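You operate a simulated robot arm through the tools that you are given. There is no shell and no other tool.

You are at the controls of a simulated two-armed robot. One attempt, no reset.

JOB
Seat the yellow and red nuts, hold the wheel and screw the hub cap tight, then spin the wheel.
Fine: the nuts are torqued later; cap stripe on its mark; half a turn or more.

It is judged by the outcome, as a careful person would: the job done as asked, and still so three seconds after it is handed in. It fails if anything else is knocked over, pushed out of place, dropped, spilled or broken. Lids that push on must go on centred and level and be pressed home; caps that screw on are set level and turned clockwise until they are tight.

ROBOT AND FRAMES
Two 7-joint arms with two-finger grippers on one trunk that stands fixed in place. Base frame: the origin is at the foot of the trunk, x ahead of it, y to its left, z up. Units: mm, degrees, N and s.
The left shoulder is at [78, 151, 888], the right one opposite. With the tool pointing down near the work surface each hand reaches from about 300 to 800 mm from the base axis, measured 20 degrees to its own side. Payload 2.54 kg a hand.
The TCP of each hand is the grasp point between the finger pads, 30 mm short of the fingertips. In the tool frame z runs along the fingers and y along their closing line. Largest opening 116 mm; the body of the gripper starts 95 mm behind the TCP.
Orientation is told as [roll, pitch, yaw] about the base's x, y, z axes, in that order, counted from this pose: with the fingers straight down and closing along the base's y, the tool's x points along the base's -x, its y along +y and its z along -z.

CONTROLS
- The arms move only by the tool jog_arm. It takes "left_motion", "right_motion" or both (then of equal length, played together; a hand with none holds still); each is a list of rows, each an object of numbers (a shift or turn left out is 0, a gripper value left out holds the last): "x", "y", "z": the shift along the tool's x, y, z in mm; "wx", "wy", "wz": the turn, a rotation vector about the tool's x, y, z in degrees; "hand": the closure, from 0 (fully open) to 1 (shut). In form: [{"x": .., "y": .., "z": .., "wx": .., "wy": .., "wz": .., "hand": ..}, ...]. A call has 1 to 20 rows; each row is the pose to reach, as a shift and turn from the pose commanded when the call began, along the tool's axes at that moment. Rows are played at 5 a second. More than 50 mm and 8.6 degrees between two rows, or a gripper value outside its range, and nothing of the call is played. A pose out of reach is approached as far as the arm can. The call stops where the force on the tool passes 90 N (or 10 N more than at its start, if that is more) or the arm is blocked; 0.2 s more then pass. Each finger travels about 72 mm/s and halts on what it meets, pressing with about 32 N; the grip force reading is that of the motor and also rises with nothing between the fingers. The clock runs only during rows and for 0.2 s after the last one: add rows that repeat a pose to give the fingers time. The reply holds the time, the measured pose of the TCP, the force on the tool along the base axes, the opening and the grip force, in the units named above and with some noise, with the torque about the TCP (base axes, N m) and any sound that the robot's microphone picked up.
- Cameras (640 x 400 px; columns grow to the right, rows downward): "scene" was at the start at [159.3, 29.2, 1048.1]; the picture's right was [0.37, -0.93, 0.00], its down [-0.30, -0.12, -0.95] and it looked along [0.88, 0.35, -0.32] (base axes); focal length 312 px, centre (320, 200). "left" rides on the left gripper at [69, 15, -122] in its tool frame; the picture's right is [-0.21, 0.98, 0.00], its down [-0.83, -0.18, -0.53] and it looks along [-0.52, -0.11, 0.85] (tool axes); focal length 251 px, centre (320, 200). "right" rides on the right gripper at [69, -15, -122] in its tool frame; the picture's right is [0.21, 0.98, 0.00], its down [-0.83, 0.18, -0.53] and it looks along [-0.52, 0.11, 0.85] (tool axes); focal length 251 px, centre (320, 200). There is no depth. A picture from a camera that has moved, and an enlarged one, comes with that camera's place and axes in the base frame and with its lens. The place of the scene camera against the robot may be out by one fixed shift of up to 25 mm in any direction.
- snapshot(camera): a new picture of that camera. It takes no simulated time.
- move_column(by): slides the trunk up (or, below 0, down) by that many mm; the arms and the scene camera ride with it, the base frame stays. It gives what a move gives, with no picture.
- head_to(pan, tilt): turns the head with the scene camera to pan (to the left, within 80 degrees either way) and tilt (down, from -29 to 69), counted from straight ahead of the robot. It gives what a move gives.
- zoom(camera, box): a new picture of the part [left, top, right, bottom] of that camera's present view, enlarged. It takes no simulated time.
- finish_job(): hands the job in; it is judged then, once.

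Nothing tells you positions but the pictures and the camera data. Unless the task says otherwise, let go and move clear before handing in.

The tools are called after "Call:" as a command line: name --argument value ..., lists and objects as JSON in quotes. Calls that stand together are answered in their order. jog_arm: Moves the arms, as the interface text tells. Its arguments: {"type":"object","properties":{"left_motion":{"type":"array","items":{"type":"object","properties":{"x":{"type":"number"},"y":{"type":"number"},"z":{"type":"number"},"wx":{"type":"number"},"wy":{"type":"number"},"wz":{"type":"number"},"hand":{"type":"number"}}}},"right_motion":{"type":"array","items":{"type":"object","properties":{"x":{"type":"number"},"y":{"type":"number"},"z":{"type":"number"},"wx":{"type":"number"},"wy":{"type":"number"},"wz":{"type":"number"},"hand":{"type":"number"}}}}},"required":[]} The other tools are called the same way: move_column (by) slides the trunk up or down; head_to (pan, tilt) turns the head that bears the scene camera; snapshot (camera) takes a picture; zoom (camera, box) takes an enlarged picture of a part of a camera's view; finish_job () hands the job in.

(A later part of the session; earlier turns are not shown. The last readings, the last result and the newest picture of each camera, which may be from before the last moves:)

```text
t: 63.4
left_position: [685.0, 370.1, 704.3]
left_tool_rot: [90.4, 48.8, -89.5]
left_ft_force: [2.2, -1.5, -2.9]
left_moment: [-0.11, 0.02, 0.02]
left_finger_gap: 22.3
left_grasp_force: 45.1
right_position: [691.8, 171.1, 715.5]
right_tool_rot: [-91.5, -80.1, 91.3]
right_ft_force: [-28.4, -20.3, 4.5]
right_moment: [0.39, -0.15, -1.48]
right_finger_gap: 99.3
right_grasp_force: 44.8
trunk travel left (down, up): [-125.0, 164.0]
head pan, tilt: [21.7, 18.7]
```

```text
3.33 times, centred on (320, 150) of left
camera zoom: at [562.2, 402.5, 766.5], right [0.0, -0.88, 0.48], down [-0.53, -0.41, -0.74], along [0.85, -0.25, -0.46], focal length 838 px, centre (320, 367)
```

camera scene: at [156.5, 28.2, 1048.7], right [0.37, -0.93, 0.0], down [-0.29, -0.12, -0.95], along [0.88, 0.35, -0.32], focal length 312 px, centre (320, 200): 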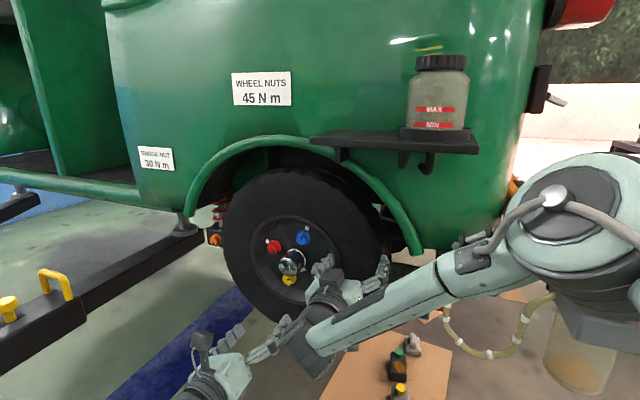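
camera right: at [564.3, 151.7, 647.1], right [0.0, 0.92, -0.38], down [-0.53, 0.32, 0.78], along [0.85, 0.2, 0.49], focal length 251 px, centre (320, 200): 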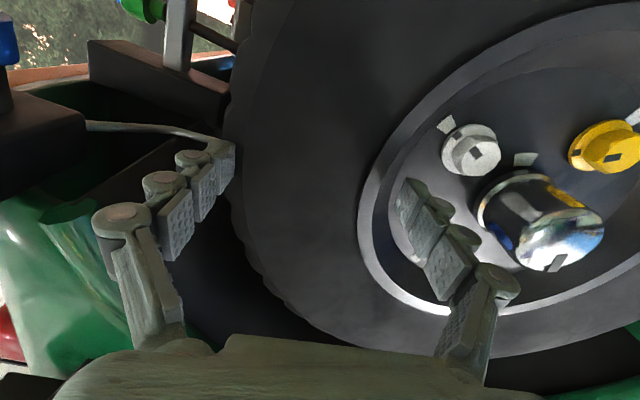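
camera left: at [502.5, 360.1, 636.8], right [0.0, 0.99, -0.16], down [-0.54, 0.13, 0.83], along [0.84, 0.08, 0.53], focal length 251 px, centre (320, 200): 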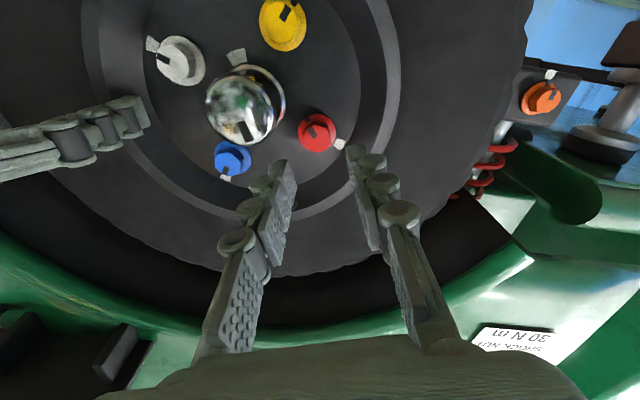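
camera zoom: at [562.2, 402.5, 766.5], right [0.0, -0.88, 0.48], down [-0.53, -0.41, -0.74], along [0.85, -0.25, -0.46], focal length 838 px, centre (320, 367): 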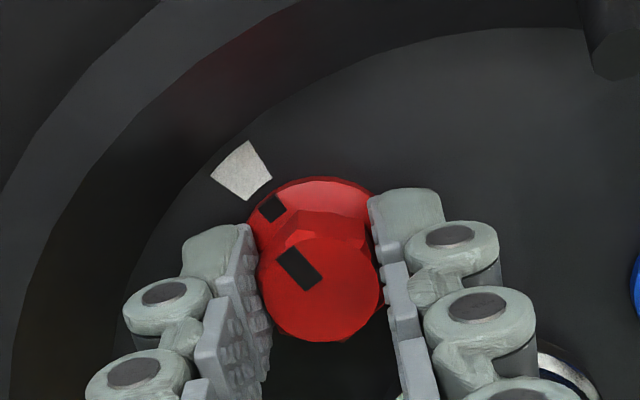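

Call:
jog_arm --left_motion '[{"hand": 0.72}, {"hand": 0.69}, {"hand": 0.69}, {"z": -15}, {"z": -35}, {"z": -55}, {"z": -65}, {"z": -65}]'

Call:
snapshot --camera "left"

Call:
zoom --camera "left" --box '[280, 90, 360, 160]'

Call:
zoom --camera "scene" --box '[220, 190, 380, 320]'

```text
t: 65.2
left_position: [618.5, 368.3, 705.2]
left_tool_rot: [90.3, 48.7, -89.6]
left_ft_force: [0.6, 0.1, -0.1]
left_moment: [-0.01, 0.0, -0.01]
left_finger_gap: 35.9
left_grasp_force: 0.1
right_position: [692.2, 171.3, 714.6]
right_tool_rot: [-91.4, -80.1, 91.2]
right_ft_force: [-23.4, -20.3, 3.4]
right_moment: [-0.21, -0.14, -1.31]
right_finger_gap: 99.7
right_grasp_force: 44.5
trunk travel left (down, up): [-125.0, 164.0]
head pan, tilt: [21.7, 18.7]
```

```text
taken
camera left: at [496.2, 401.8, 766.4], right [0.0, -0.87, 0.48], down [-0.53, -0.41, -0.74], along [0.85, -0.26, -0.46], focal length 251 px, centre (320, 200)
```

left: 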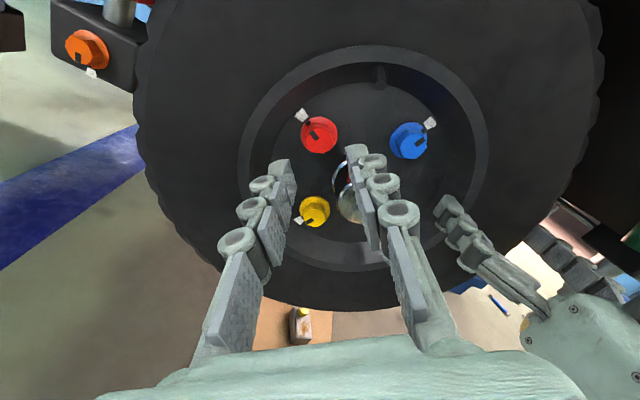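

```text
5.71 times, centred on (320, 125) of left
camera zoom: at [496.2, 401.8, 766.4], right [0.0, -0.87, 0.48], down [-0.53, -0.41, -0.74], along [0.85, -0.26, -0.46], focal length 1437 px, centre (320, 629)
```

zoom: 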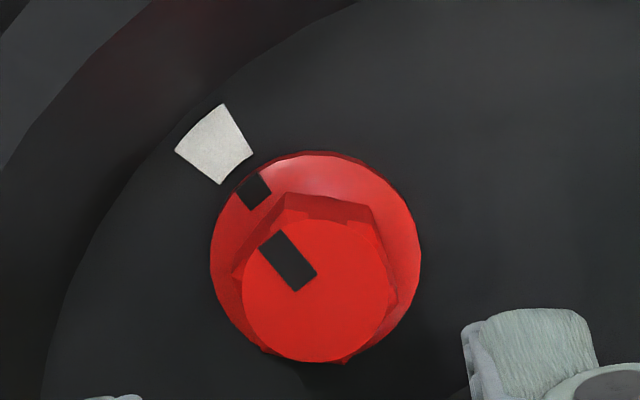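

```text
3.08 times, centred on (300, 255) of scene
camera zoom: at [157.8, 28.1, 1048.4], right [0.37, -0.93, 0.0], down [-0.3, -0.12, -0.95], along [0.88, 0.35, -0.32], focal length 960 px, centre (382, 31)
```

zoom: 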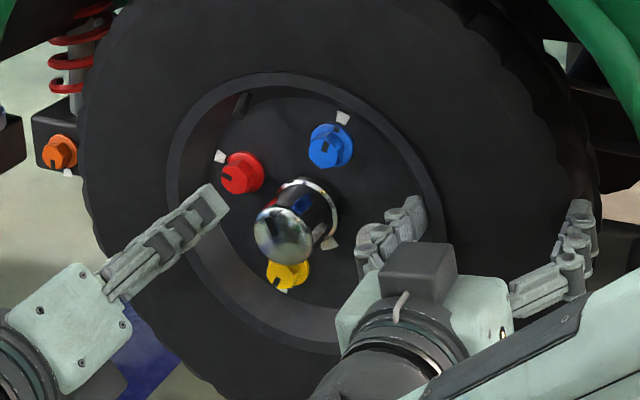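

Red is also on its mark and won't turn further. Now the cap: I'll roll the left hand back, open to about 62 mm and line up with the cap axis.

Call:
jog_arm --left_motion '[{"wz": -8.3, "z": -10}, {"wz": -16.6, "z": -20}, {"wz": -24.9, "z": -20}, {"wz": -33.2, "z": -20}, {"wz": -41.5, "z": -20}, {"wz": -49.8, "z": -20}, {"wz": -58.1, "z": -20}, {"wz": -66.4, "z": -20}, {"wz": -74.7, "z": -20}, {"wz": -83, "z": -20}, {"wz": -91.3, "z": -20}, {"wz": -99.6, "z": -20}, {"wz": -107.9, "z": -20}, {"wz": -116.2, "z": -20}, {"wz": -124.5, "z": -20}, {"wz": -132.8, "z": -20, "hand": 0.5}, {"wz": -138.7, "z": -20, "hand": 0.46}, {"wz": -138.7, "z": -20, "hand": 0.46}]'

Call:
jog_arm --left_motion '[{"x": 6, "y": -17}, {"x": 12, "y": -34}, {"x": 18, "y": -52}, {"x": 18, "y": -52}]'

Call:
snapshot --camera "left"

Call:
zoom --camera "left" --box '[220, 60, 420, 220]'

```text
t: 69.0
left_position: [598.4, 368.7, 703.1]
left_tool_rot: [-138.3, -89.7, 138.4]
left_ft_force: [0.2, 0.0, 0.7]
left_moment: [-0.03, 0.0, 0.02]
left_finger_gap: 62.8
left_grasp_force: 0.0
right_position: [692.6, 170.0, 714.3]
right_tool_rot: [-91.6, -80.1, 91.4]
right_ft_force: [-21.6, -21.0, 4.0]
right_moment: [0.01, -0.19, -1.39]
right_finger_gap: 99.6
right_grasp_force: 45.1
trunk travel left (down, up): [-125.0, 164.0]
head pan, tilt: [21.7, 18.7]
```

```text
t: 70.0
left_position: [600.2, 316.0, 684.8]
left_tool_rot: [-163.5, -89.8, 163.5]
left_ft_force: [-1.3, 0.0, -0.2]
left_moment: [-0.02, 0.0, 0.04]
left_finger_gap: 62.6
left_grasp_force: 0.0
right_position: [692.7, 170.1, 714.7]
right_tool_rot: [-91.6, -80.0, 91.4]
right_ft_force: [-21.1, -19.8, 5.3]
right_moment: [0.04, -0.25, -1.42]
right_finger_gap: 99.7
right_grasp_force: 45.2
trunk travel left (down, up): [-125.0, 164.0]
head pan, tilt: [21.7, 18.7]
```

```text
taken
camera left: at [478.2, 329.7, 615.9], right [0.0, 0.98, 0.21], down [-0.54, -0.18, 0.82], along [0.84, -0.11, 0.52], focal length 251 px, centre (320, 200)
```

left: 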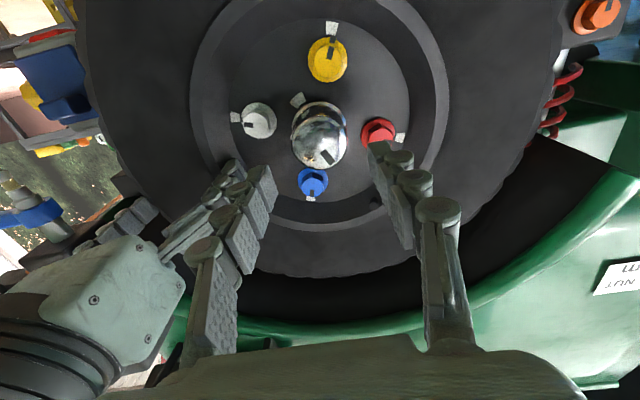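

```text
2.50 times, centred on (320, 140) of left
camera zoom: at [478.2, 329.7, 615.9], right [0.0, 0.98, 0.21], down [-0.54, -0.18, 0.82], along [0.84, -0.11, 0.52], focal length 629 px, centre (320, 350)
```

zoom: 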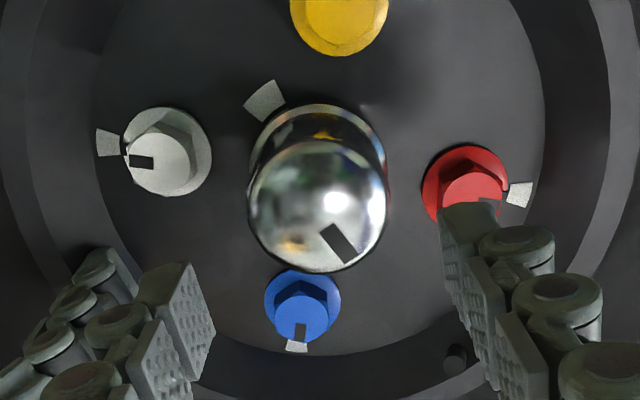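

Call:
jog_arm --left_motion '[{"x": 0.5, "z": 15}, {"x": 0.8, "z": 30}, {"x": 1, "z": 42}, {"x": 1, "z": 42}]'

Call:
zoom --camera "left" --box '[200, 60, 440, 240]'

Call:
snapshot --camera "right"

```text
t: 71.0
left_position: [642.0, 317.7, 684.5]
left_tool_rot: [-165.4, -89.7, 165.3]
left_ft_force: [0.4, -0.4, 1.0]
left_moment: [-0.01, 0.01, -0.01]
left_finger_gap: 62.6
left_grasp_force: 0.1
right_position: [692.6, 170.6, 715.0]
right_tool_rot: [-91.5, -80.2, 91.4]
right_ft_force: [-20.3, -20.4, 4.2]
right_moment: [0.17, -0.19, -1.37]
right_finger_gap: 99.5
right_grasp_force: 45.1
trunk travel left (down, up): [-125.0, 164.0]
head pan, tilt: [21.7, 18.7]
```

```text
2.22 times, centred on (320, 150) of left
camera zoom: at [519.7, 331.4, 615.9], right [0.0, 0.98, 0.21], down [-0.54, -0.18, 0.82], along [0.84, -0.11, 0.52], focal length 559 px, centre (320, 311)
```

zoom: 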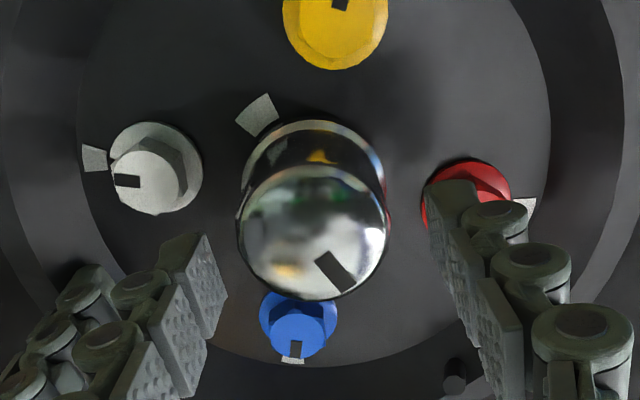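

```text
taken
camera right: at [570.8, 144.8, 649.5], right [0.01, 0.93, -0.38], down [-0.54, 0.32, 0.78], along [0.84, 0.2, 0.5], focal length 251 px, centre (320, 200)
```

right: 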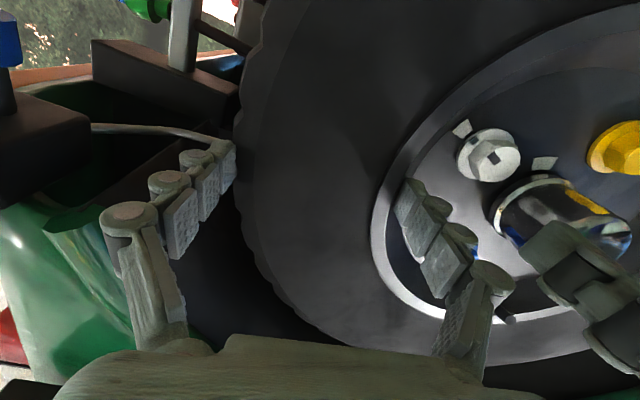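

Call:
jog_arm --left_motion '[{"y": -1, "z": 10}, {"y": -1.5, "z": 20}, {"y": -1.5, "z": 28}, {"y": -1.5, "z": 31}, {"y": -1.5, "z": 31}]'

Call:
zoom --camera "left" --box '[200, 60, 440, 240]'

```text
t: 72.2
left_position: [671.9, 315.7, 684.4]
left_tool_rot: [-160.9, -89.8, 161.0]
left_ft_force: [1.0, 0.6, -0.5]
left_moment: [0.03, 0.02, -0.03]
left_finger_gap: 62.7
left_grasp_force: 0.0
right_position: [692.5, 170.9, 715.1]
right_tool_rot: [-91.7, -80.1, 91.3]
right_ft_force: [-20.8, -20.3, 6.1]
right_moment: [0.17, -0.23, -1.36]
right_finger_gap: 99.7
right_grasp_force: 45.4
trunk travel left (down, up): [-125.0, 164.0]
head pan, tilt: [21.7, 18.7]
```

```text
2.22 times, centred on (320, 150) of left
camera zoom: at [550.6, 330.1, 616.5], right [0.0, 0.98, 0.21], down [-0.54, -0.18, 0.82], along [0.84, -0.11, 0.52], focal length 559 px, centre (320, 311)
```

zoom: 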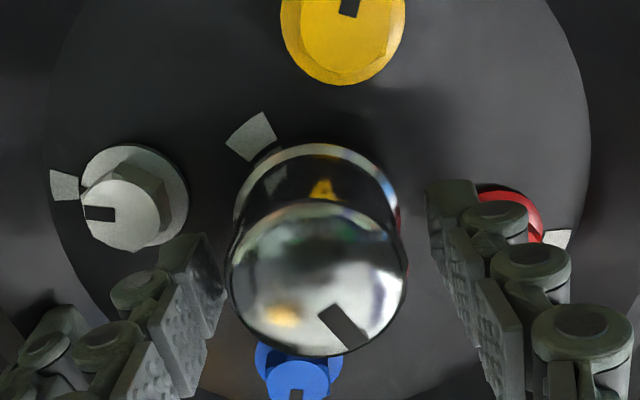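

Call:
jog_arm --left_motion '[{"hand": 0.55}, {"hand": 0.6}, {"hand": 0.65}, {"hand": 0.75}, {"hand": 0.75}]'

Call:
zoom --camera "left" --box '[200, 60, 440, 240]'

```text
t: 73.4
left_position: [671.5, 314.0, 685.2]
left_tool_rot: [-157.2, -89.8, 157.2]
left_ft_force: [-4.5, -6.4, -0.3]
left_moment: [0.0, -0.05, -0.23]
left_finger_gap: 48.2
left_grasp_force: 44.9
right_position: [692.7, 172.2, 715.2]
right_tool_rot: [-91.6, -80.1, 91.4]
right_ft_force: [-16.6, -17.1, 4.2]
right_moment: [0.14, -0.34, -1.74]
right_finger_gap: 99.6
right_grasp_force: 44.8
trunk travel left (down, up): [-125.0, 164.0]
head pan, tilt: [21.7, 18.7]
```

```text
2.22 times, centred on (320, 150) of left
camera zoom: at [550.3, 329.5, 616.5], right [0.0, 0.98, 0.21], down [-0.54, -0.18, 0.82], along [0.84, -0.11, 0.52], focal length 559 px, centre (320, 311)
```

zoom: 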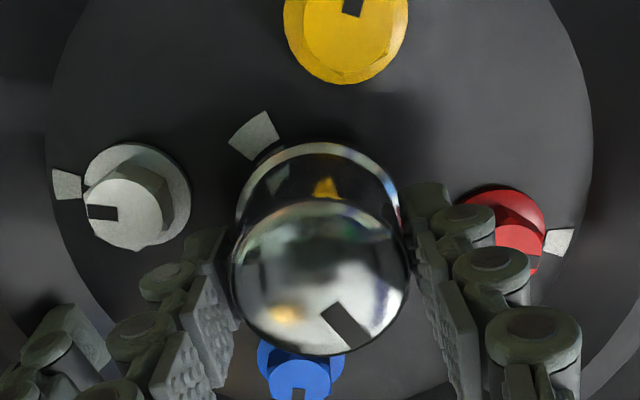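

Call:
jog_arm --left_motion '[{"wz": 8, "y": -0.3}, {"wz": 16, "y": -0.3}, {"wz": 24, "y": -0.3}, {"wz": 32, "y": -0.3}, {"wz": 32, "y": -0.3}]'

Call:
zoom --camera "left" --box '[200, 60, 440, 240]'

```text
t: 74.6
left_position: [671.5, 314.0, 686.6]
left_tool_rot: [90.3, -57.9, -90.2]
left_ft_force: [8.6, -8.2, -2.0]
left_moment: [0.02, -0.27, -0.33]
left_finger_gap: 47.8
left_grasp_force: 44.6
right_position: [691.9, 171.0, 714.6]
right_tool_rot: [-91.6, -80.1, 91.4]
right_ft_force: [-21.4, -18.7, 7.1]
right_moment: [0.51, -0.12, -1.42]
right_finger_gap: 99.8
right_grasp_force: 45.0
trunk travel left (down, up): [-125.0, 164.0]
head pan, tilt: [21.7, 18.7]
```

```text
2.22 times, centred on (320, 150) of left
camera zoom: at [550.6, 363.5, 635.1], right [0.0, 0.71, 0.7], down [-0.54, -0.59, 0.6], along [0.84, -0.37, 0.38], focal length 559 px, centre (320, 311)
```

zoom: 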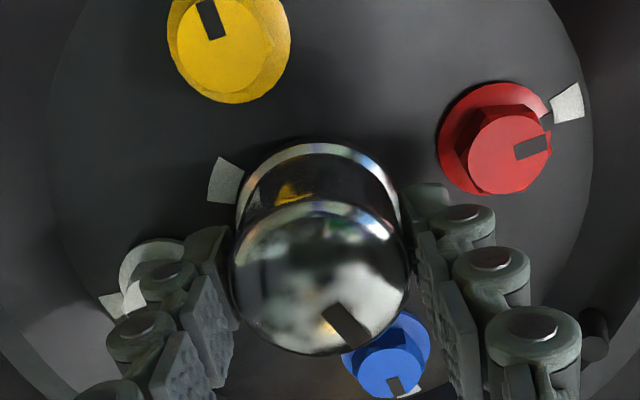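

Call:
jog_arm --left_motion '[{"wz": 8, "z": 0.3}, {"wz": 16, "z": 0.4}, {"wz": 24, "z": 0.5}, {"wz": 32, "z": 0.6}, {"wz": 40, "z": 0.7}, {"wz": 48, "z": 0.8}, {"wz": 48, "z": 0.8}]'

Call:
zoom --camera "left" --box '[200, 60, 440, 240]'

```text
t: 76.2
left_position: [673.2, 314.2, 684.5]
left_tool_rot: [90.1, -9.9, -90.0]
left_ft_force: [-18.2, -8.6, -3.0]
left_moment: [0.05, 0.03, -0.33]
left_finger_gap: 48.2
left_grasp_force: 45.1
right_position: [692.4, 170.5, 715.1]
right_tool_rot: [-91.6, -80.1, 91.3]
right_ft_force: [-15.6, -17.5, 4.5]
right_moment: [0.09, -0.29, -1.51]
right_finger_gap: 99.4
right_grasp_force: 44.6
trunk travel left (down, up): [-125.0, 164.0]
head pan, tilt: [21.7, 18.7]
```

```text
2.22 times, centred on (320, 150) of left
camera zoom: at [551.6, 384.4, 688.3], right [0.0, -0.04, 1.0], down [-0.53, -0.85, -0.04], along [0.85, -0.53, -0.02], focal length 559 px, centre (320, 311)
```

zoom: 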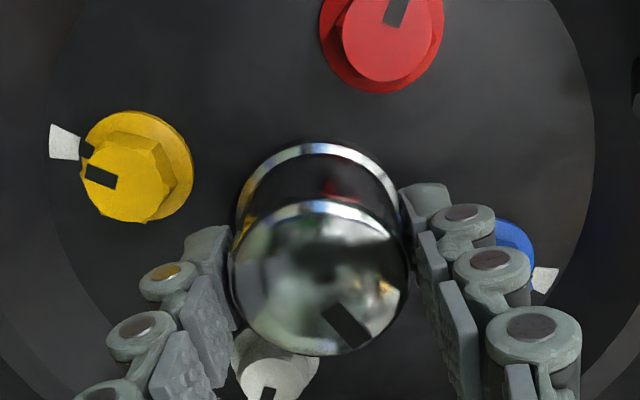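

Call:
jog_arm --left_motion '[{"wz": 8, "z": -0.5}, {"wz": 16, "z": -0.5}, {"wz": 24, "z": -0.5}, {"wz": 32, "z": -0.4}, {"wz": 40, "z": -0.4}, {"wz": 48, "z": -0.3}, {"wz": 56, "z": -0.3}, {"wz": 56, "z": -0.3}]'

Call:
zoom --camera "left" --box '[200, 60, 440, 240]'

```text
t: 78.0
left_position: [673.1, 315.2, 685.1]
left_tool_rot: [90.2, 46.1, -89.6]
left_ft_force: [28.9, -4.3, -7.2]
left_moment: [0.01, 0.18, 0.0]
left_finger_gap: 47.8
left_grasp_force: 44.9
right_position: [693.2, 171.6, 714.3]
right_tool_rot: [-91.8, -80.1, 91.6]
right_ft_force: [-34.0, -21.3, 12.6]
right_moment: [1.16, -0.06, -1.06]
right_finger_gap: 99.8
right_grasp_force: 45.5
trunk travel left (down, up): [-125.0, 164.0]
head pan, tilt: [21.7, 18.7]
```

```text
2.22 times, centred on (320, 150) of left
camera zoom: at [551.1, 350.8, 745.2], right [0.0, -0.85, 0.52], down [-0.53, -0.44, -0.72], along [0.85, -0.28, -0.45], focal length 559 px, centre (320, 311)
```

zoom: 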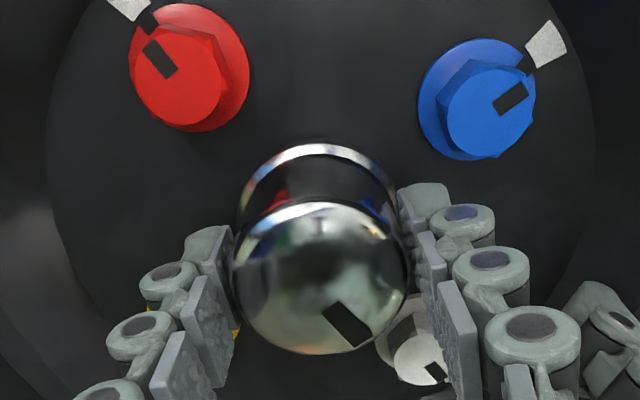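

Call:
jog_arm --left_motion '[{"z": 1}, {"z": 1, "hand": 0.55}, {"z": 1, "hand": 0.5}, {"z": 1, "hand": 0.5}, {"z": -4, "hand": 0.5}]'

Call:
jog_arm --left_motion '[{"wz": -8.3}, {"wz": -16.6}, {"wz": -24.9}, {"wz": -33.2}, {"wz": -41.5}, {"wz": -49.8}, {"wz": -58.1}, {"wz": -66.4}, {"wz": -74.7}, {"wz": -80}, {"wz": -80}]'

Call:
zoom --camera "left" --box '[200, 60, 440, 240]'

```text
t: 79.2
left_position: [668.1, 314.2, 684.7]
left_tool_rot: [90.4, 46.0, -89.8]
left_ft_force: [-0.7, 0.0, 0.2]
left_moment: [0.01, 0.0, -0.03]
left_finger_gap: 57.9
left_grasp_force: 0.0
right_position: [692.1, 172.1, 714.7]
right_tool_rot: [-91.6, -80.2, 91.3]
right_ft_force: [-20.6, -16.3, 5.0]
right_moment: [0.27, -0.38, -1.67]
right_finger_gap: 99.7
right_grasp_force: 44.9
trunk travel left (down, up): [-125.0, 164.0]
head pan, tilt: [21.7, 18.7]
```

```text
t: 81.6
left_position: [668.9, 315.1, 684.3]
left_tool_rot: [90.2, -34.2, -90.1]
left_ft_force: [0.0, 0.2, -0.1]
left_moment: [-0.01, 0.02, 0.01]
left_finger_gap: 58.0
left_grasp_force: 0.1
right_position: [692.0, 171.0, 715.6]
right_tool_rot: [-91.5, -80.1, 91.3]
right_ft_force: [-20.0, -19.4, 5.3]
right_moment: [0.08, -0.2, -1.38]
right_finger_gap: 99.4
right_grasp_force: 44.6
trunk travel left (down, up): [-125.0, 164.0]
head pan, tilt: [21.7, 18.7]
```

```text
2.22 times, centred on (320, 150) of left
camera zoom: at [547.6, 380.2, 658.5], right [0.0, 0.37, 0.93], down [-0.53, -0.79, 0.31], along [0.85, -0.49, 0.2], focal length 559 px, centre (320, 311)
```

zoom: 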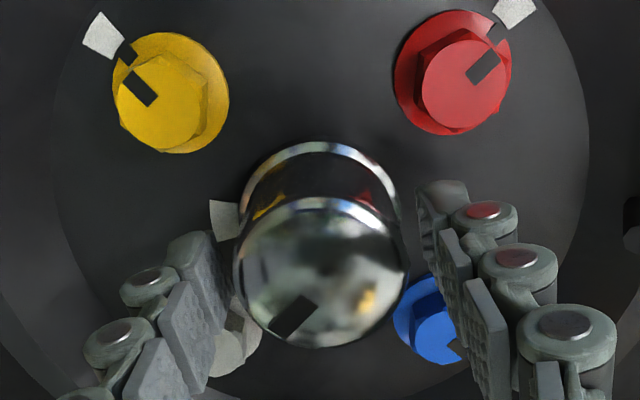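

Call:
jog_arm --left_motion '[{"z": 3.5}, {"z": 3.5, "hand": 0.6}, {"z": 3.5, "hand": 0.75}, {"z": 3.5, "hand": 0.75}, {"z": 3.5, "hand": 0.75}]'

Call:
jog_arm --left_motion '[{"wz": 6, "z": 0.1}, {"wz": 12, "z": 0.1}, {"wz": 18, "z": 0.2}, {"wz": 24, "z": 0.2}, {"wz": 24, "z": 0.2}]'

Call:
zoom --camera "left" --box '[200, 60, 440, 240]'

```text
t: 82.8
left_position: [672.2, 313.9, 684.8]
left_tool_rot: [90.3, -34.0, -90.0]
left_ft_force: [-4.4, 3.4, 1.6]
left_moment: [-0.02, -0.01, 0.15]
left_finger_gap: 48.0
left_grasp_force: 44.8
right_position: [691.9, 170.9, 714.9]
right_tool_rot: [-91.6, -80.1, 91.4]
right_ft_force: [-17.3, -19.6, 3.9]
right_moment: [0.0, -0.24, -1.34]
right_finger_gap: 99.5
right_grasp_force: 45.2
trunk travel left (down, up): [-125.0, 164.0]
head pan, tilt: [21.7, 18.7]
```

```text
t: 84.0
left_position: [672.2, 315.2, 685.6]
left_tool_rot: [90.1, -10.0, -89.8]
left_ft_force: [18.7, 9.4, 2.0]
left_moment: [-0.03, -0.03, 0.31]
left_finger_gap: 47.9
left_grasp_force: 44.8
right_position: [692.6, 171.9, 713.9]
right_tool_rot: [-91.7, -80.1, 91.5]
right_ft_force: [-25.4, -23.4, 8.5]
right_moment: [0.37, -0.04, -1.19]
right_finger_gap: 99.6
right_grasp_force: 45.2
trunk travel left (down, up): [-125.0, 164.0]
head pan, tilt: [21.7, 18.7]
```

```text
2.22 times, centred on (320, 150) of left
camera zoom: at [550.9, 385.0, 687.9], right [0.0, -0.04, 1.0], down [-0.53, -0.85, -0.04], along [0.85, -0.53, -0.02], focal length 559 px, centre (320, 311)
```

zoom: 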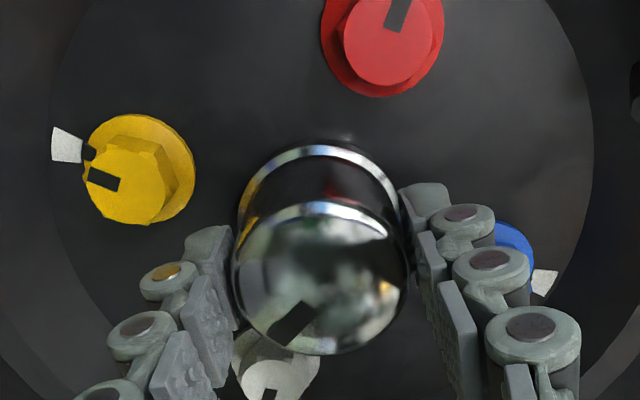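

Call:
jog_arm --left_motion '[{"wz": 0, "z": 0.5}, {"wz": 4, "z": 0.6}, {"wz": 8, "z": 0.6}, {"wz": 8, "z": 0.6}]'

Call:
jog_arm --left_motion '[{"wz": 3}, {"wz": 3}]'

Call:
jog_arm --left_motion '[{"wz": 3}, {"wz": 3}]'

Call:
zoom --camera "left" --box '[200, 60, 440, 240]'

```text
t: 85.0
left_position: [674.6, 315.4, 685.2]
left_tool_rot: [90.3, -2.1, -89.9]
left_ft_force: [2.9, 12.4, 2.8]
left_moment: [-0.02, -0.15, 0.14]
left_finger_gap: 48.0
left_grasp_force: 44.9
right_position: [692.5, 170.7, 715.6]
right_tool_rot: [-91.7, -80.1, 91.5]
right_ft_force: [-19.4, -21.8, 5.5]
right_moment: [0.08, -0.2, -1.3]
right_finger_gap: 99.4
right_grasp_force: 44.9
trunk travel left (down, up): [-125.0, 164.0]
head pan, tilt: [21.7, 18.7]
```

```text
t: 85.6
left_position: [673.3, 314.8, 685.0]
left_tool_rot: [90.3, 1.0, -89.8]
left_ft_force: [7.8, 14.0, 4.1]
left_moment: [0.03, -0.19, 0.31]
left_finger_gap: 47.8
left_grasp_force: 44.5
right_position: [692.7, 169.9, 715.7]
right_tool_rot: [-91.7, -80.2, 91.5]
right_ft_force: [-20.7, -21.3, 5.3]
right_moment: [0.13, -0.17, -1.4]
right_finger_gap: 99.6
right_grasp_force: 44.7
trunk travel left (down, up): [-125.0, 164.0]
head pan, tilt: [21.7, 18.7]
```

```text
t: 86.2
left_position: [673.6, 315.0, 685.0]
left_tool_rot: [90.2, 4.0, -89.8]
left_ft_force: [5.7, 14.2, 4.7]
left_moment: [-0.05, -0.13, 0.45]
left_finger_gap: 47.8
left_grasp_force: 45.0
right_position: [692.9, 170.8, 714.8]
right_tool_rot: [-91.6, -80.0, 91.5]
right_ft_force: [-18.6, -21.7, 4.8]
right_moment: [0.1, -0.2, -1.45]
right_finger_gap: 99.5
right_grasp_force: 45.3
trunk travel left (down, up): [-125.0, 164.0]
head pan, tilt: [21.7, 18.7]
```

```text
2.22 times, centred on (320, 150) of left
camera zoom: at [551.2, 382.2, 704.8], right [0.0, -0.28, 0.96], down [-0.53, -0.81, -0.24], along [0.85, -0.51, -0.15], focal length 559 px, centre (320, 311)
```

zoom: 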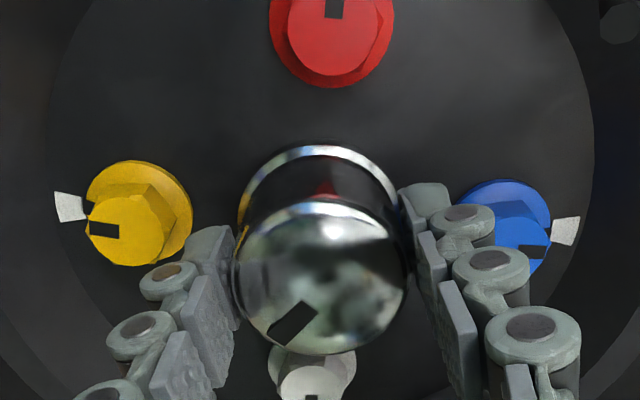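

Call:
jog_arm --left_motion '[{"wz": 2, "x": 0.5, "z": 0.2}, {"wz": 4, "x": 0.5, "z": 0.2}, {"wz": 4, "x": 0.5, "z": 0.2}]'

Call:
jog_arm --left_motion '[{"wz": 4}, {"wz": 4}]'

Call:
jog_arm --left_motion '[{"wz": 4}, {"wz": 4}]'

Call:
zoom --camera "left" --box '[200, 60, 440, 240]'

Call:
zoom --camera "right" --box '[440, 90, 640, 260]'

```text
t: 87.0
left_position: [672.9, 314.7, 684.9]
left_tool_rot: [90.2, 8.1, -89.8]
left_ft_force: [6.5, 12.6, 2.0]
left_moment: [0.0, -0.12, 0.09]
left_finger_gap: 47.9
left_grasp_force: 44.9
right_position: [692.8, 170.9, 715.8]
right_tool_rot: [-91.8, -80.1, 91.5]
right_ft_force: [-19.8, -22.8, 5.6]
right_moment: [0.19, -0.14, -1.36]
right_finger_gap: 99.9
right_grasp_force: 45.1
trunk travel left (down, up): [-125.0, 164.0]
head pan, tilt: [21.7, 18.7]
```

```text
t: 87.6
left_position: [672.9, 315.6, 686.0]
left_tool_rot: [90.2, 12.0, -89.8]
left_ft_force: [9.1, 12.5, 1.9]
left_moment: [-0.01, 0.0, 0.32]
left_finger_gap: 48.0
left_grasp_force: 45.7
right_position: [692.8, 170.9, 715.3]
right_tool_rot: [-91.8, -80.1, 91.5]
right_ft_force: [-22.0, -21.7, 5.8]
right_moment: [0.26, -0.14, -1.37]
right_finger_gap: 99.5
right_grasp_force: 44.7
trunk travel left (down, up): [-125.0, 164.0]
head pan, tilt: [21.7, 18.7]
```

```text
t: 88.2
left_position: [673.7, 315.0, 684.1]
left_tool_rot: [90.2, 16.1, -89.8]
left_ft_force: [10.6, 10.6, 1.0]
left_moment: [-0.01, -0.02, 0.28]
left_finger_gap: 48.1
left_grasp_force: 45.0
right_position: [692.7, 170.9, 714.7]
right_tool_rot: [-91.8, -80.1, 91.6]
right_ft_force: [-22.5, -22.0, 6.5]
right_moment: [0.37, -0.14, -1.43]
right_finger_gap: 99.6
right_grasp_force: 45.0
trunk travel left (down, up): [-125.0, 164.0]
head pan, tilt: [21.7, 18.7]
```

```text
2.22 times, centred on (320, 150) of left
camera zoom: at [551.3, 376.7, 718.7], right [0.0, -0.48, 0.88], down [-0.53, -0.74, -0.4], along [0.85, -0.47, -0.25], focal length 559 px, centre (320, 311)
```

zoom: 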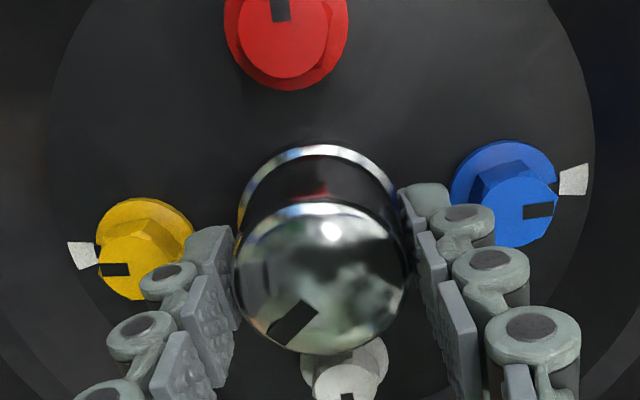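

```text
2.35 times, centred on (540, 175) of right
camera zoom: at [570.8, 144.8, 649.4], right [0.01, 0.93, -0.38], down [-0.54, 0.32, 0.78], along [0.84, 0.2, 0.5], focal length 592 px, centre (-198, 259)
```

zoom: 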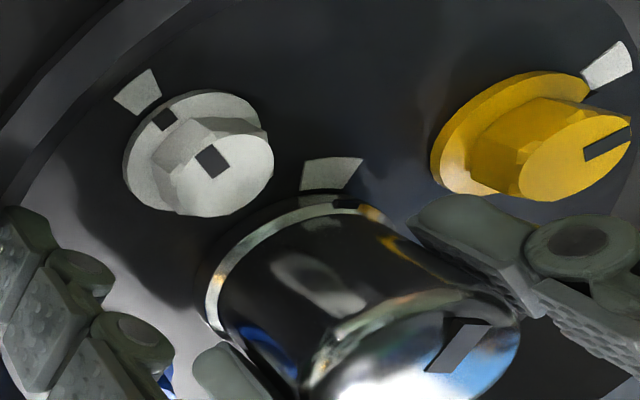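

Call:
jog_arm --left_motion '[{"wz": 3, "z": 0.3}, {"wz": 3, "z": 0.3}]'

Call:
jog_arm --left_motion '[{"wz": 3}, {"wz": 3}]'

Call:
jog_arm --left_motion '[{"wz": 3}, {"wz": 3}]'

Call:
zoom --camera "left" --box '[200, 60, 440, 240]'

Call:
zoom --camera "right" --box '[440, 90, 640, 260]'

```text
t: 88.8
left_position: [674.4, 314.7, 686.0]
left_tool_rot: [90.3, 19.0, -89.8]
left_ft_force: [-5.2, 11.7, 1.3]
left_moment: [-0.05, -0.04, 0.36]
left_finger_gap: 47.7
left_grasp_force: 44.9
right_position: [692.6, 170.9, 715.9]
right_tool_rot: [-91.8, -80.0, 91.6]
right_ft_force: [-16.8, -21.2, 4.8]
right_moment: [0.02, -0.29, -1.66]
right_finger_gap: 99.6
right_grasp_force: 45.1
trunk travel left (down, up): [-125.0, 164.0]
head pan, tilt: [21.7, 18.7]
```

```text
t: 89.4
left_position: [673.9, 314.8, 685.5]
left_tool_rot: [90.2, 22.0, -89.8]
left_ft_force: [2.3, 11.0, 1.5]
left_moment: [-0.01, -0.06, 0.16]
left_finger_gap: 47.7
left_grasp_force: 45.2
right_position: [693.1, 171.6, 714.8]
right_tool_rot: [-91.8, -80.1, 91.5]
right_ft_force: [-18.7, -21.2, 4.7]
right_moment: [0.16, -0.28, -1.54]
right_finger_gap: 99.7
right_grasp_force: 45.2
trunk travel left (down, up): [-125.0, 164.0]
head pan, tilt: [21.7, 18.7]
```

```text
t: 90.0
left_position: [673.7, 314.7, 685.1]
left_tool_rot: [90.2, 24.9, -89.9]
left_ft_force: [7.1, 8.2, 0.4]
left_moment: [-0.86, -0.03, 0.04]
left_finger_gap: 47.8
left_grasp_force: 45.1
right_position: [691.8, 171.9, 714.3]
right_tool_rot: [-91.4, -80.1, 91.1]
right_ft_force: [-21.4, -21.0, 5.8]
right_moment: [1.0, -0.15, -1.6]
right_finger_gap: 99.6
right_grasp_force: 44.7
trunk travel left (down, up): [-125.0, 164.0]
head pan, tilt: [21.7, 18.7]
```

```text
2.22 times, centred on (320, 150) of left
camera zoom: at [551.4, 370.1, 727.5], right [0.0, -0.61, 0.8], down [-0.53, -0.67, -0.51], along [0.85, -0.42, -0.32], focal length 559 px, centre (320, 311)
```

zoom: 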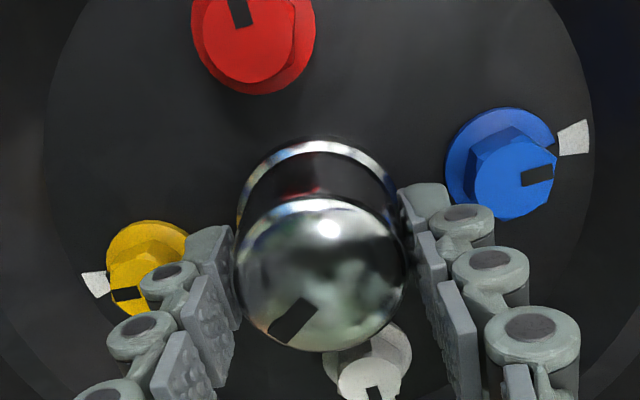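

```text
2.35 times, centred on (540, 175) of right
camera zoom: at [570.8, 144.9, 649.3], right [0.01, 0.93, -0.38], down [-0.54, 0.32, 0.78], along [0.84, 0.2, 0.5], focal length 592 px, centre (-198, 259)
```

zoom: 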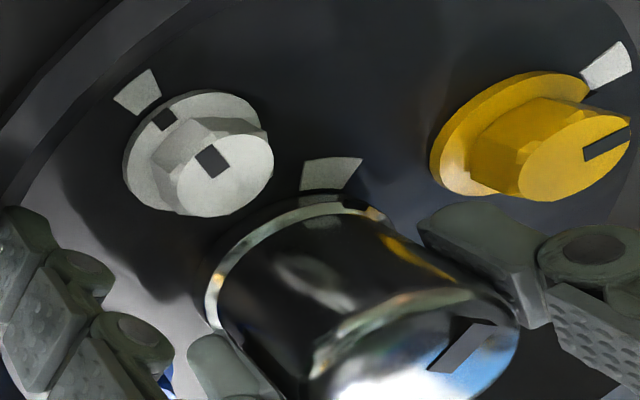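

Call:
jog_arm --left_motion '[{"hand": 0.6}, {"hand": 0.5}, {"hand": 0.46}, {"hand": 0.46}, {"z": -15}, {"z": -35}, {"z": -55}, {"z": -75}, {"z": -75}]'

Call:
snapshot --camera "left"

Call:
zoom --camera "left" --box '[250, 60, 390, 180]'

Call:
zoom --camera "right" --box '[440, 90, 640, 260]'

Call:
zoom --camera "scene" --box '[240, 200, 350, 310]'

```text
t: 92.0
left_position: [597.8, 315.2, 683.4]
left_tool_rot: [90.3, 24.9, -89.9]
left_ft_force: [0.2, 0.1, -1.0]
left_moment: [0.03, 0.01, -0.01]
left_finger_gap: 62.7
left_grasp_force: 0.1
right_position: [692.7, 171.5, 714.2]
right_tool_rot: [-91.6, -80.1, 91.4]
right_ft_force: [-19.5, -20.0, 5.0]
right_moment: [0.14, -0.25, -1.52]
right_finger_gap: 99.4
right_grasp_force: 45.3
trunk travel left (down, up): [-125.0, 164.0]
head pan, tilt: [21.7, 18.7]
```

```text
taken
camera left: at [476.5, 370.2, 728.1], right [0.0, -0.61, 0.8], down [-0.53, -0.67, -0.51], along [0.85, -0.42, -0.32], focal length 251 px, centre (320, 200)
```

left: 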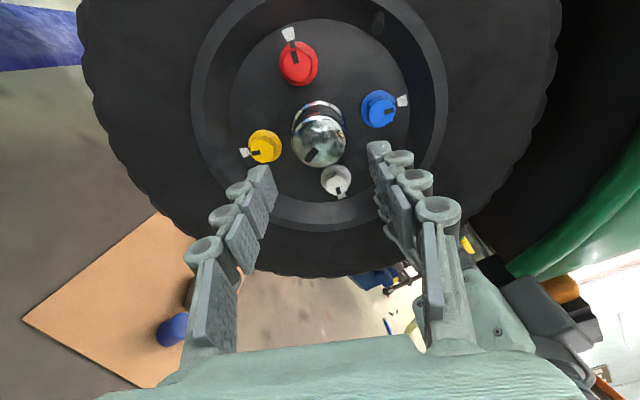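

```text
3.33 times, centred on (320, 120) of left
camera zoom: at [476.5, 370.2, 728.1], right [0.0, -0.61, 0.8], down [-0.53, -0.67, -0.51], along [0.85, -0.42, -0.32], focal length 838 px, centre (320, 467)
```

zoom: 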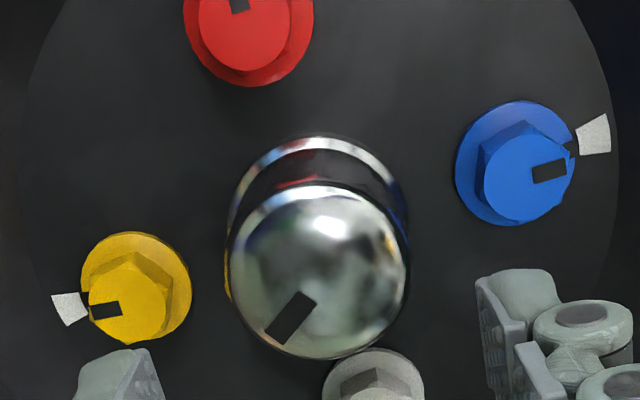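

```text
2.35 times, centred on (540, 175) of right
camera zoom: at [570.8, 144.8, 649.4], right [0.01, 0.93, -0.38], down [-0.54, 0.32, 0.78], along [0.84, 0.2, 0.5], focal length 592 px, centre (-198, 259)
```

zoom: 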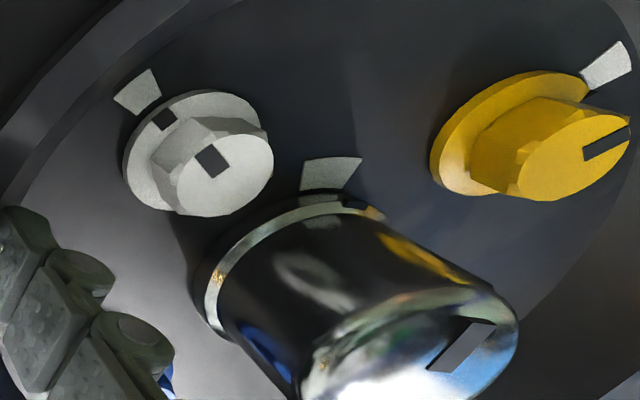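

```text
3.64 times, centred on (295, 255) of scene
camera zoom: at [157.8, 28.1, 1048.5], right [0.37, -0.93, 0.0], down [-0.3, -0.12, -0.95], along [0.88, 0.35, -0.32], focal length 1135 px, centre (411, 0)
```

zoom: 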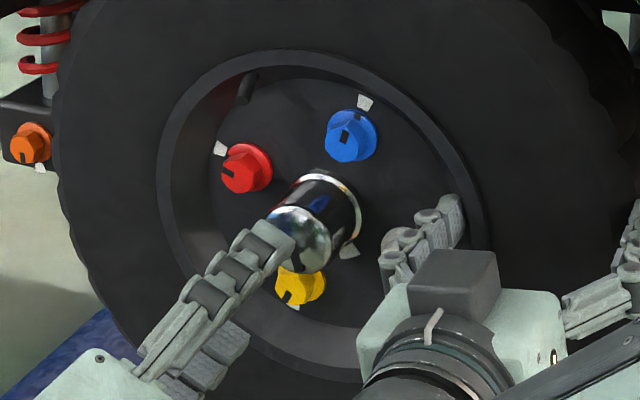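

Call:
zoom --camera "right" --box '[550, 145, 620, 195]'

Call:
zoom --camera "right" --box '[490, 130, 640, 250]'

```text
8.00 times, centred on (585, 170) of right
camera zoom: at [570.8, 144.8, 649.4], right [0.01, 0.93, -0.38], down [-0.54, 0.32, 0.78], along [0.84, 0.2, 0.5], focal length 2012 px, centre (-1800, 440)
```

zoom: 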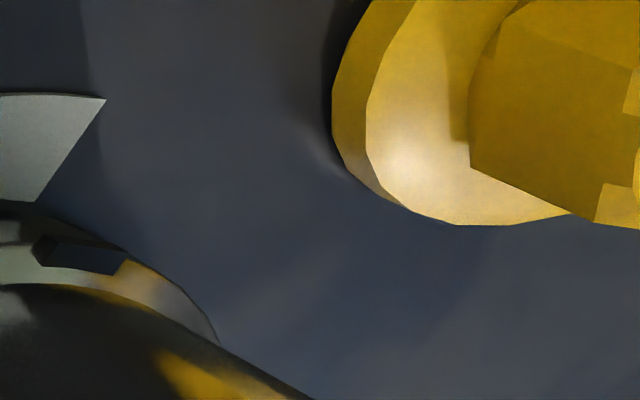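

```text
3.33 times, centred on (565, 190) of right
camera zoom: at [570.8, 144.8, 649.4], right [0.01, 0.93, -0.38], down [-0.54, 0.32, 0.78], along [0.84, 0.2, 0.5], focal length 838 px, centre (-497, 233)
```

zoom: 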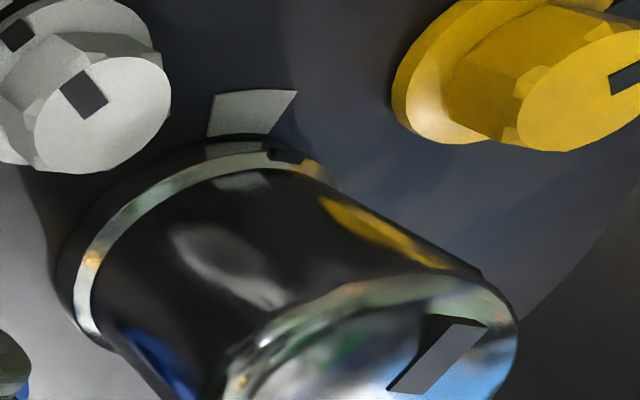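

The cap came up tight: torque jumped to 0.86 N·m. I'll roll the left camera underneath for a straight look at the stripe against its mark.

Call:
jog_arm --left_motion '[{"wz": -8.3}, {"wz": -16.6}, {"wz": -24.9}, {"wz": -33.2}, {"wz": -41.5}, {"wz": -49.8}, {"wz": -58.1}, {"wz": -66.4}, {"wz": -74.7}, {"wz": -83}, {"wz": -91.3}, {"wz": -99.6}, {"wz": -107.9}, {"wz": -114.9}, {"wz": -114.9}]'

Call:
zoom --camera "left" --box '[220, 40, 420, 210]'

Call:
zoom --camera "left" --box '[275, 75, 365, 175]'

```text
t: 95.2
left_position: [598.0, 315.6, 686.3]
left_tool_rot: [-162.0, -89.8, 162.1]
left_ft_force: [-0.1, 0.1, 0.2]
left_moment: [0.04, -0.02, -0.01]
left_finger_gap: 62.5
left_grasp_force: 0.1
right_position: [691.6, 171.5, 714.2]
right_tool_rot: [-91.7, -80.1, 91.4]
right_ft_force: [-19.1, -19.3, 5.1]
right_moment: [0.2, -0.23, -1.4]
right_finger_gap: 99.5
right_grasp_force: 45.6
trunk travel left (down, up): [-125.0, 164.0]
head pan, tilt: [21.7, 18.7]
```

```text
2.35 times, centred on (320, 125) of left
camera zoom: at [477.2, 329.8, 616.1], right [0.0, 0.98, 0.21], down [-0.54, -0.18, 0.82], along [0.84, -0.11, 0.52], focal length 592 px, centre (320, 376)
```

zoom: 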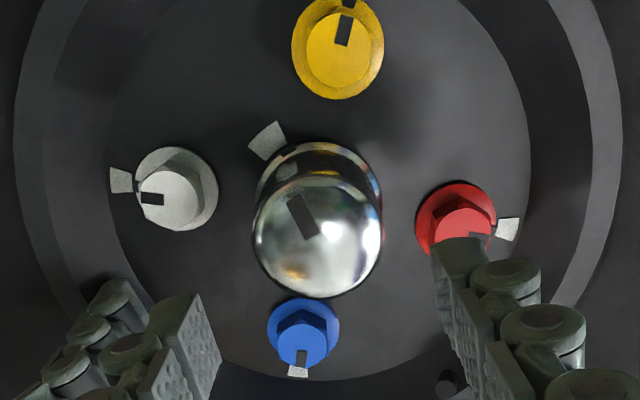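

```text
4.00 times, centred on (320, 125) of left
camera zoom: at [477.2, 329.8, 616.1], right [0.0, 0.98, 0.21], down [-0.54, -0.18, 0.82], along [0.84, -0.11, 0.52], focal length 1006 px, centre (320, 500)
```

zoom: 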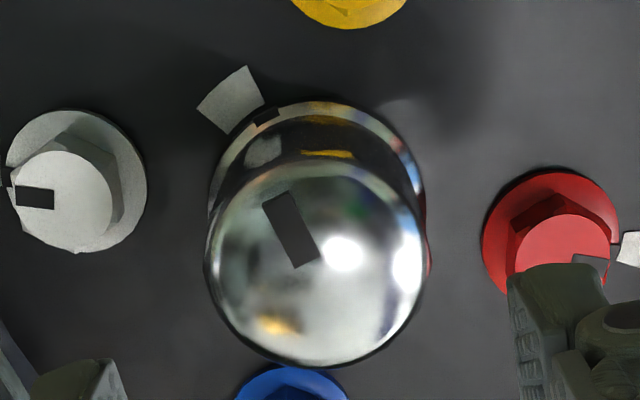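

Call:
jog_arm --left_motion '[{"x": -20, "z": 5}, {"x": -40, "z": 10}, {"x": -58, "z": 15}, {"x": -58, "z": 15}]'

Call:
zoom --camera "left" --box '[260, 0, 380, 80]'

Call:
snapshot --camera "left"

```text
t: 96.2
left_position: [612.3, 313.8, 742.7]
left_tool_rot: [176.1, -89.8, -176.0]
left_ft_force: [-0.5, 0.9, -0.3]
left_moment: [0.0, 0.01, -0.05]
left_finger_gap: 62.5
left_grasp_force: 0.1
right_position: [693.4, 169.3, 715.0]
right_tool_rot: [-91.7, -80.2, 91.4]
right_ft_force: [-19.2, -20.1, 4.4]
right_moment: [0.22, -0.24, -1.35]
right_finger_gap: 99.5
right_grasp_force: 44.7
trunk travel left (down, up): [-125.0, 164.0]
head pan, tilt: [21.7, 18.7]
```

```text
5.00 times, centred on (320, 40) of left
camera zoom: at [491.0, 329.2, 673.6], right [0.0, 0.98, 0.21], down [-0.54, -0.18, 0.82], along [0.84, -0.11, 0.52], focal length 1257 px, centre (320, 1000)
```

zoom: 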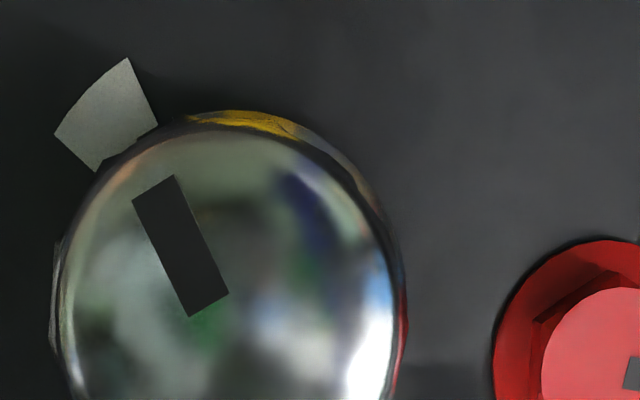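

```text
taken
camera left: at [491.0, 329.2, 673.6], right [0.0, 0.98, 0.21], down [-0.54, -0.18, 0.82], along [0.84, -0.11, 0.52], focal length 251 px, centre (320, 200)
```

left: 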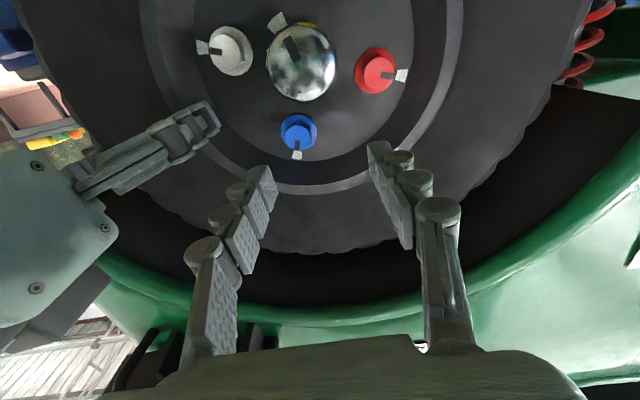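

Call:
zoom --camera "left" --box '[190, 0, 420, 165]'

```text
2.42 times, centred on (305, 82) of left
camera zoom: at [491.0, 329.2, 673.6], right [0.0, 0.98, 0.21], down [-0.54, -0.18, 0.82], along [0.84, -0.11, 0.52], focal length 610 px, centre (356, 485)
```

zoom: 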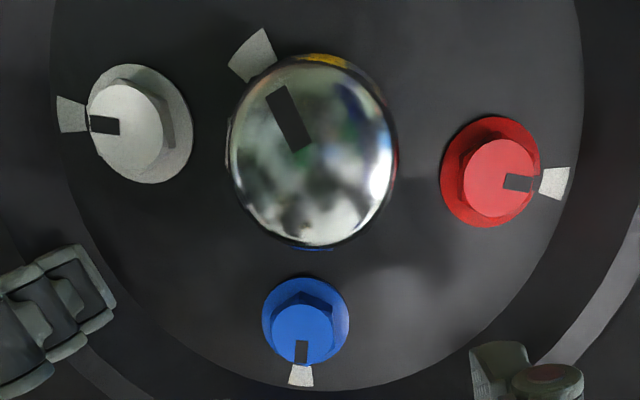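

Call:
zoom --camera "left" --box '[345, 40, 410, 100]'

Call:
zoom --camera "left" --box '[190, 20, 265, 85]'

Call:
zoom --camera "left" --box '[262, 0, 342, 70]'

```text
6.67 times, centred on (378, 70) of left
camera zoom: at [491.0, 329.2, 673.6], right [0.0, 0.98, 0.21], down [-0.54, -0.18, 0.82], along [0.84, -0.11, 0.52], focal length 1676 px, centre (-63, 1067)
```

zoom: 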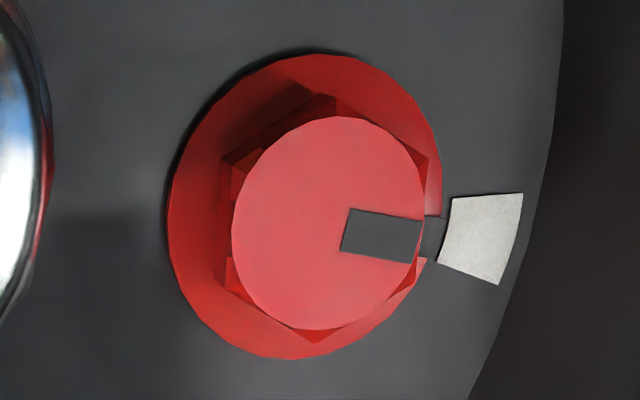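

```text
6.15 times, centred on (228, 52) of left
camera zoom: at [491.0, 329.2, 673.6], right [0.0, 0.98, 0.21], down [-0.54, -0.18, 0.82], along [0.84, -0.11, 0.52], focal length 1547 px, centre (889, 1108)
```

zoom: 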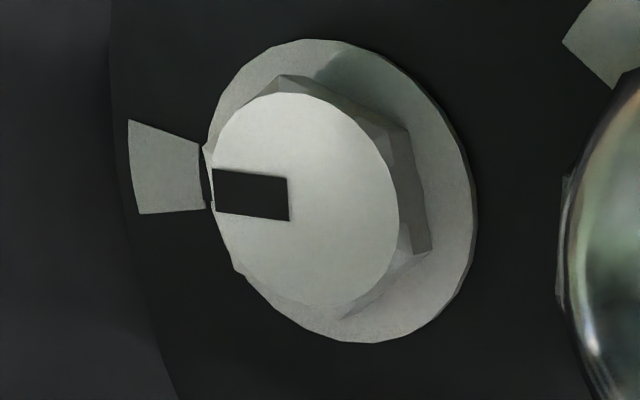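

```text
5.71 times, centred on (302, 35) of left
camera zoom: at [491.0, 329.2, 673.6], right [0.0, 0.98, 0.21], down [-0.54, -0.18, 0.82], along [0.84, -0.11, 0.52], focal length 1437 px, centre (423, 1143)
```

zoom: 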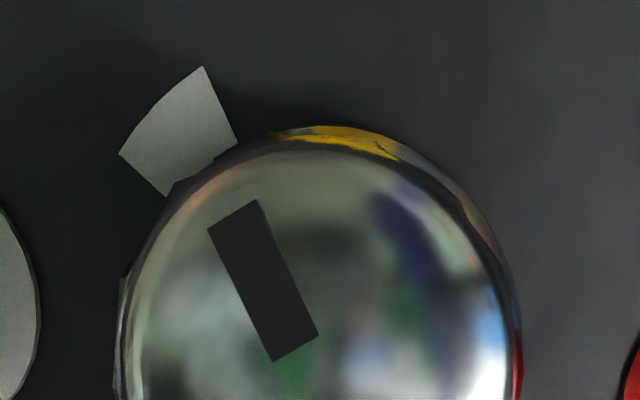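

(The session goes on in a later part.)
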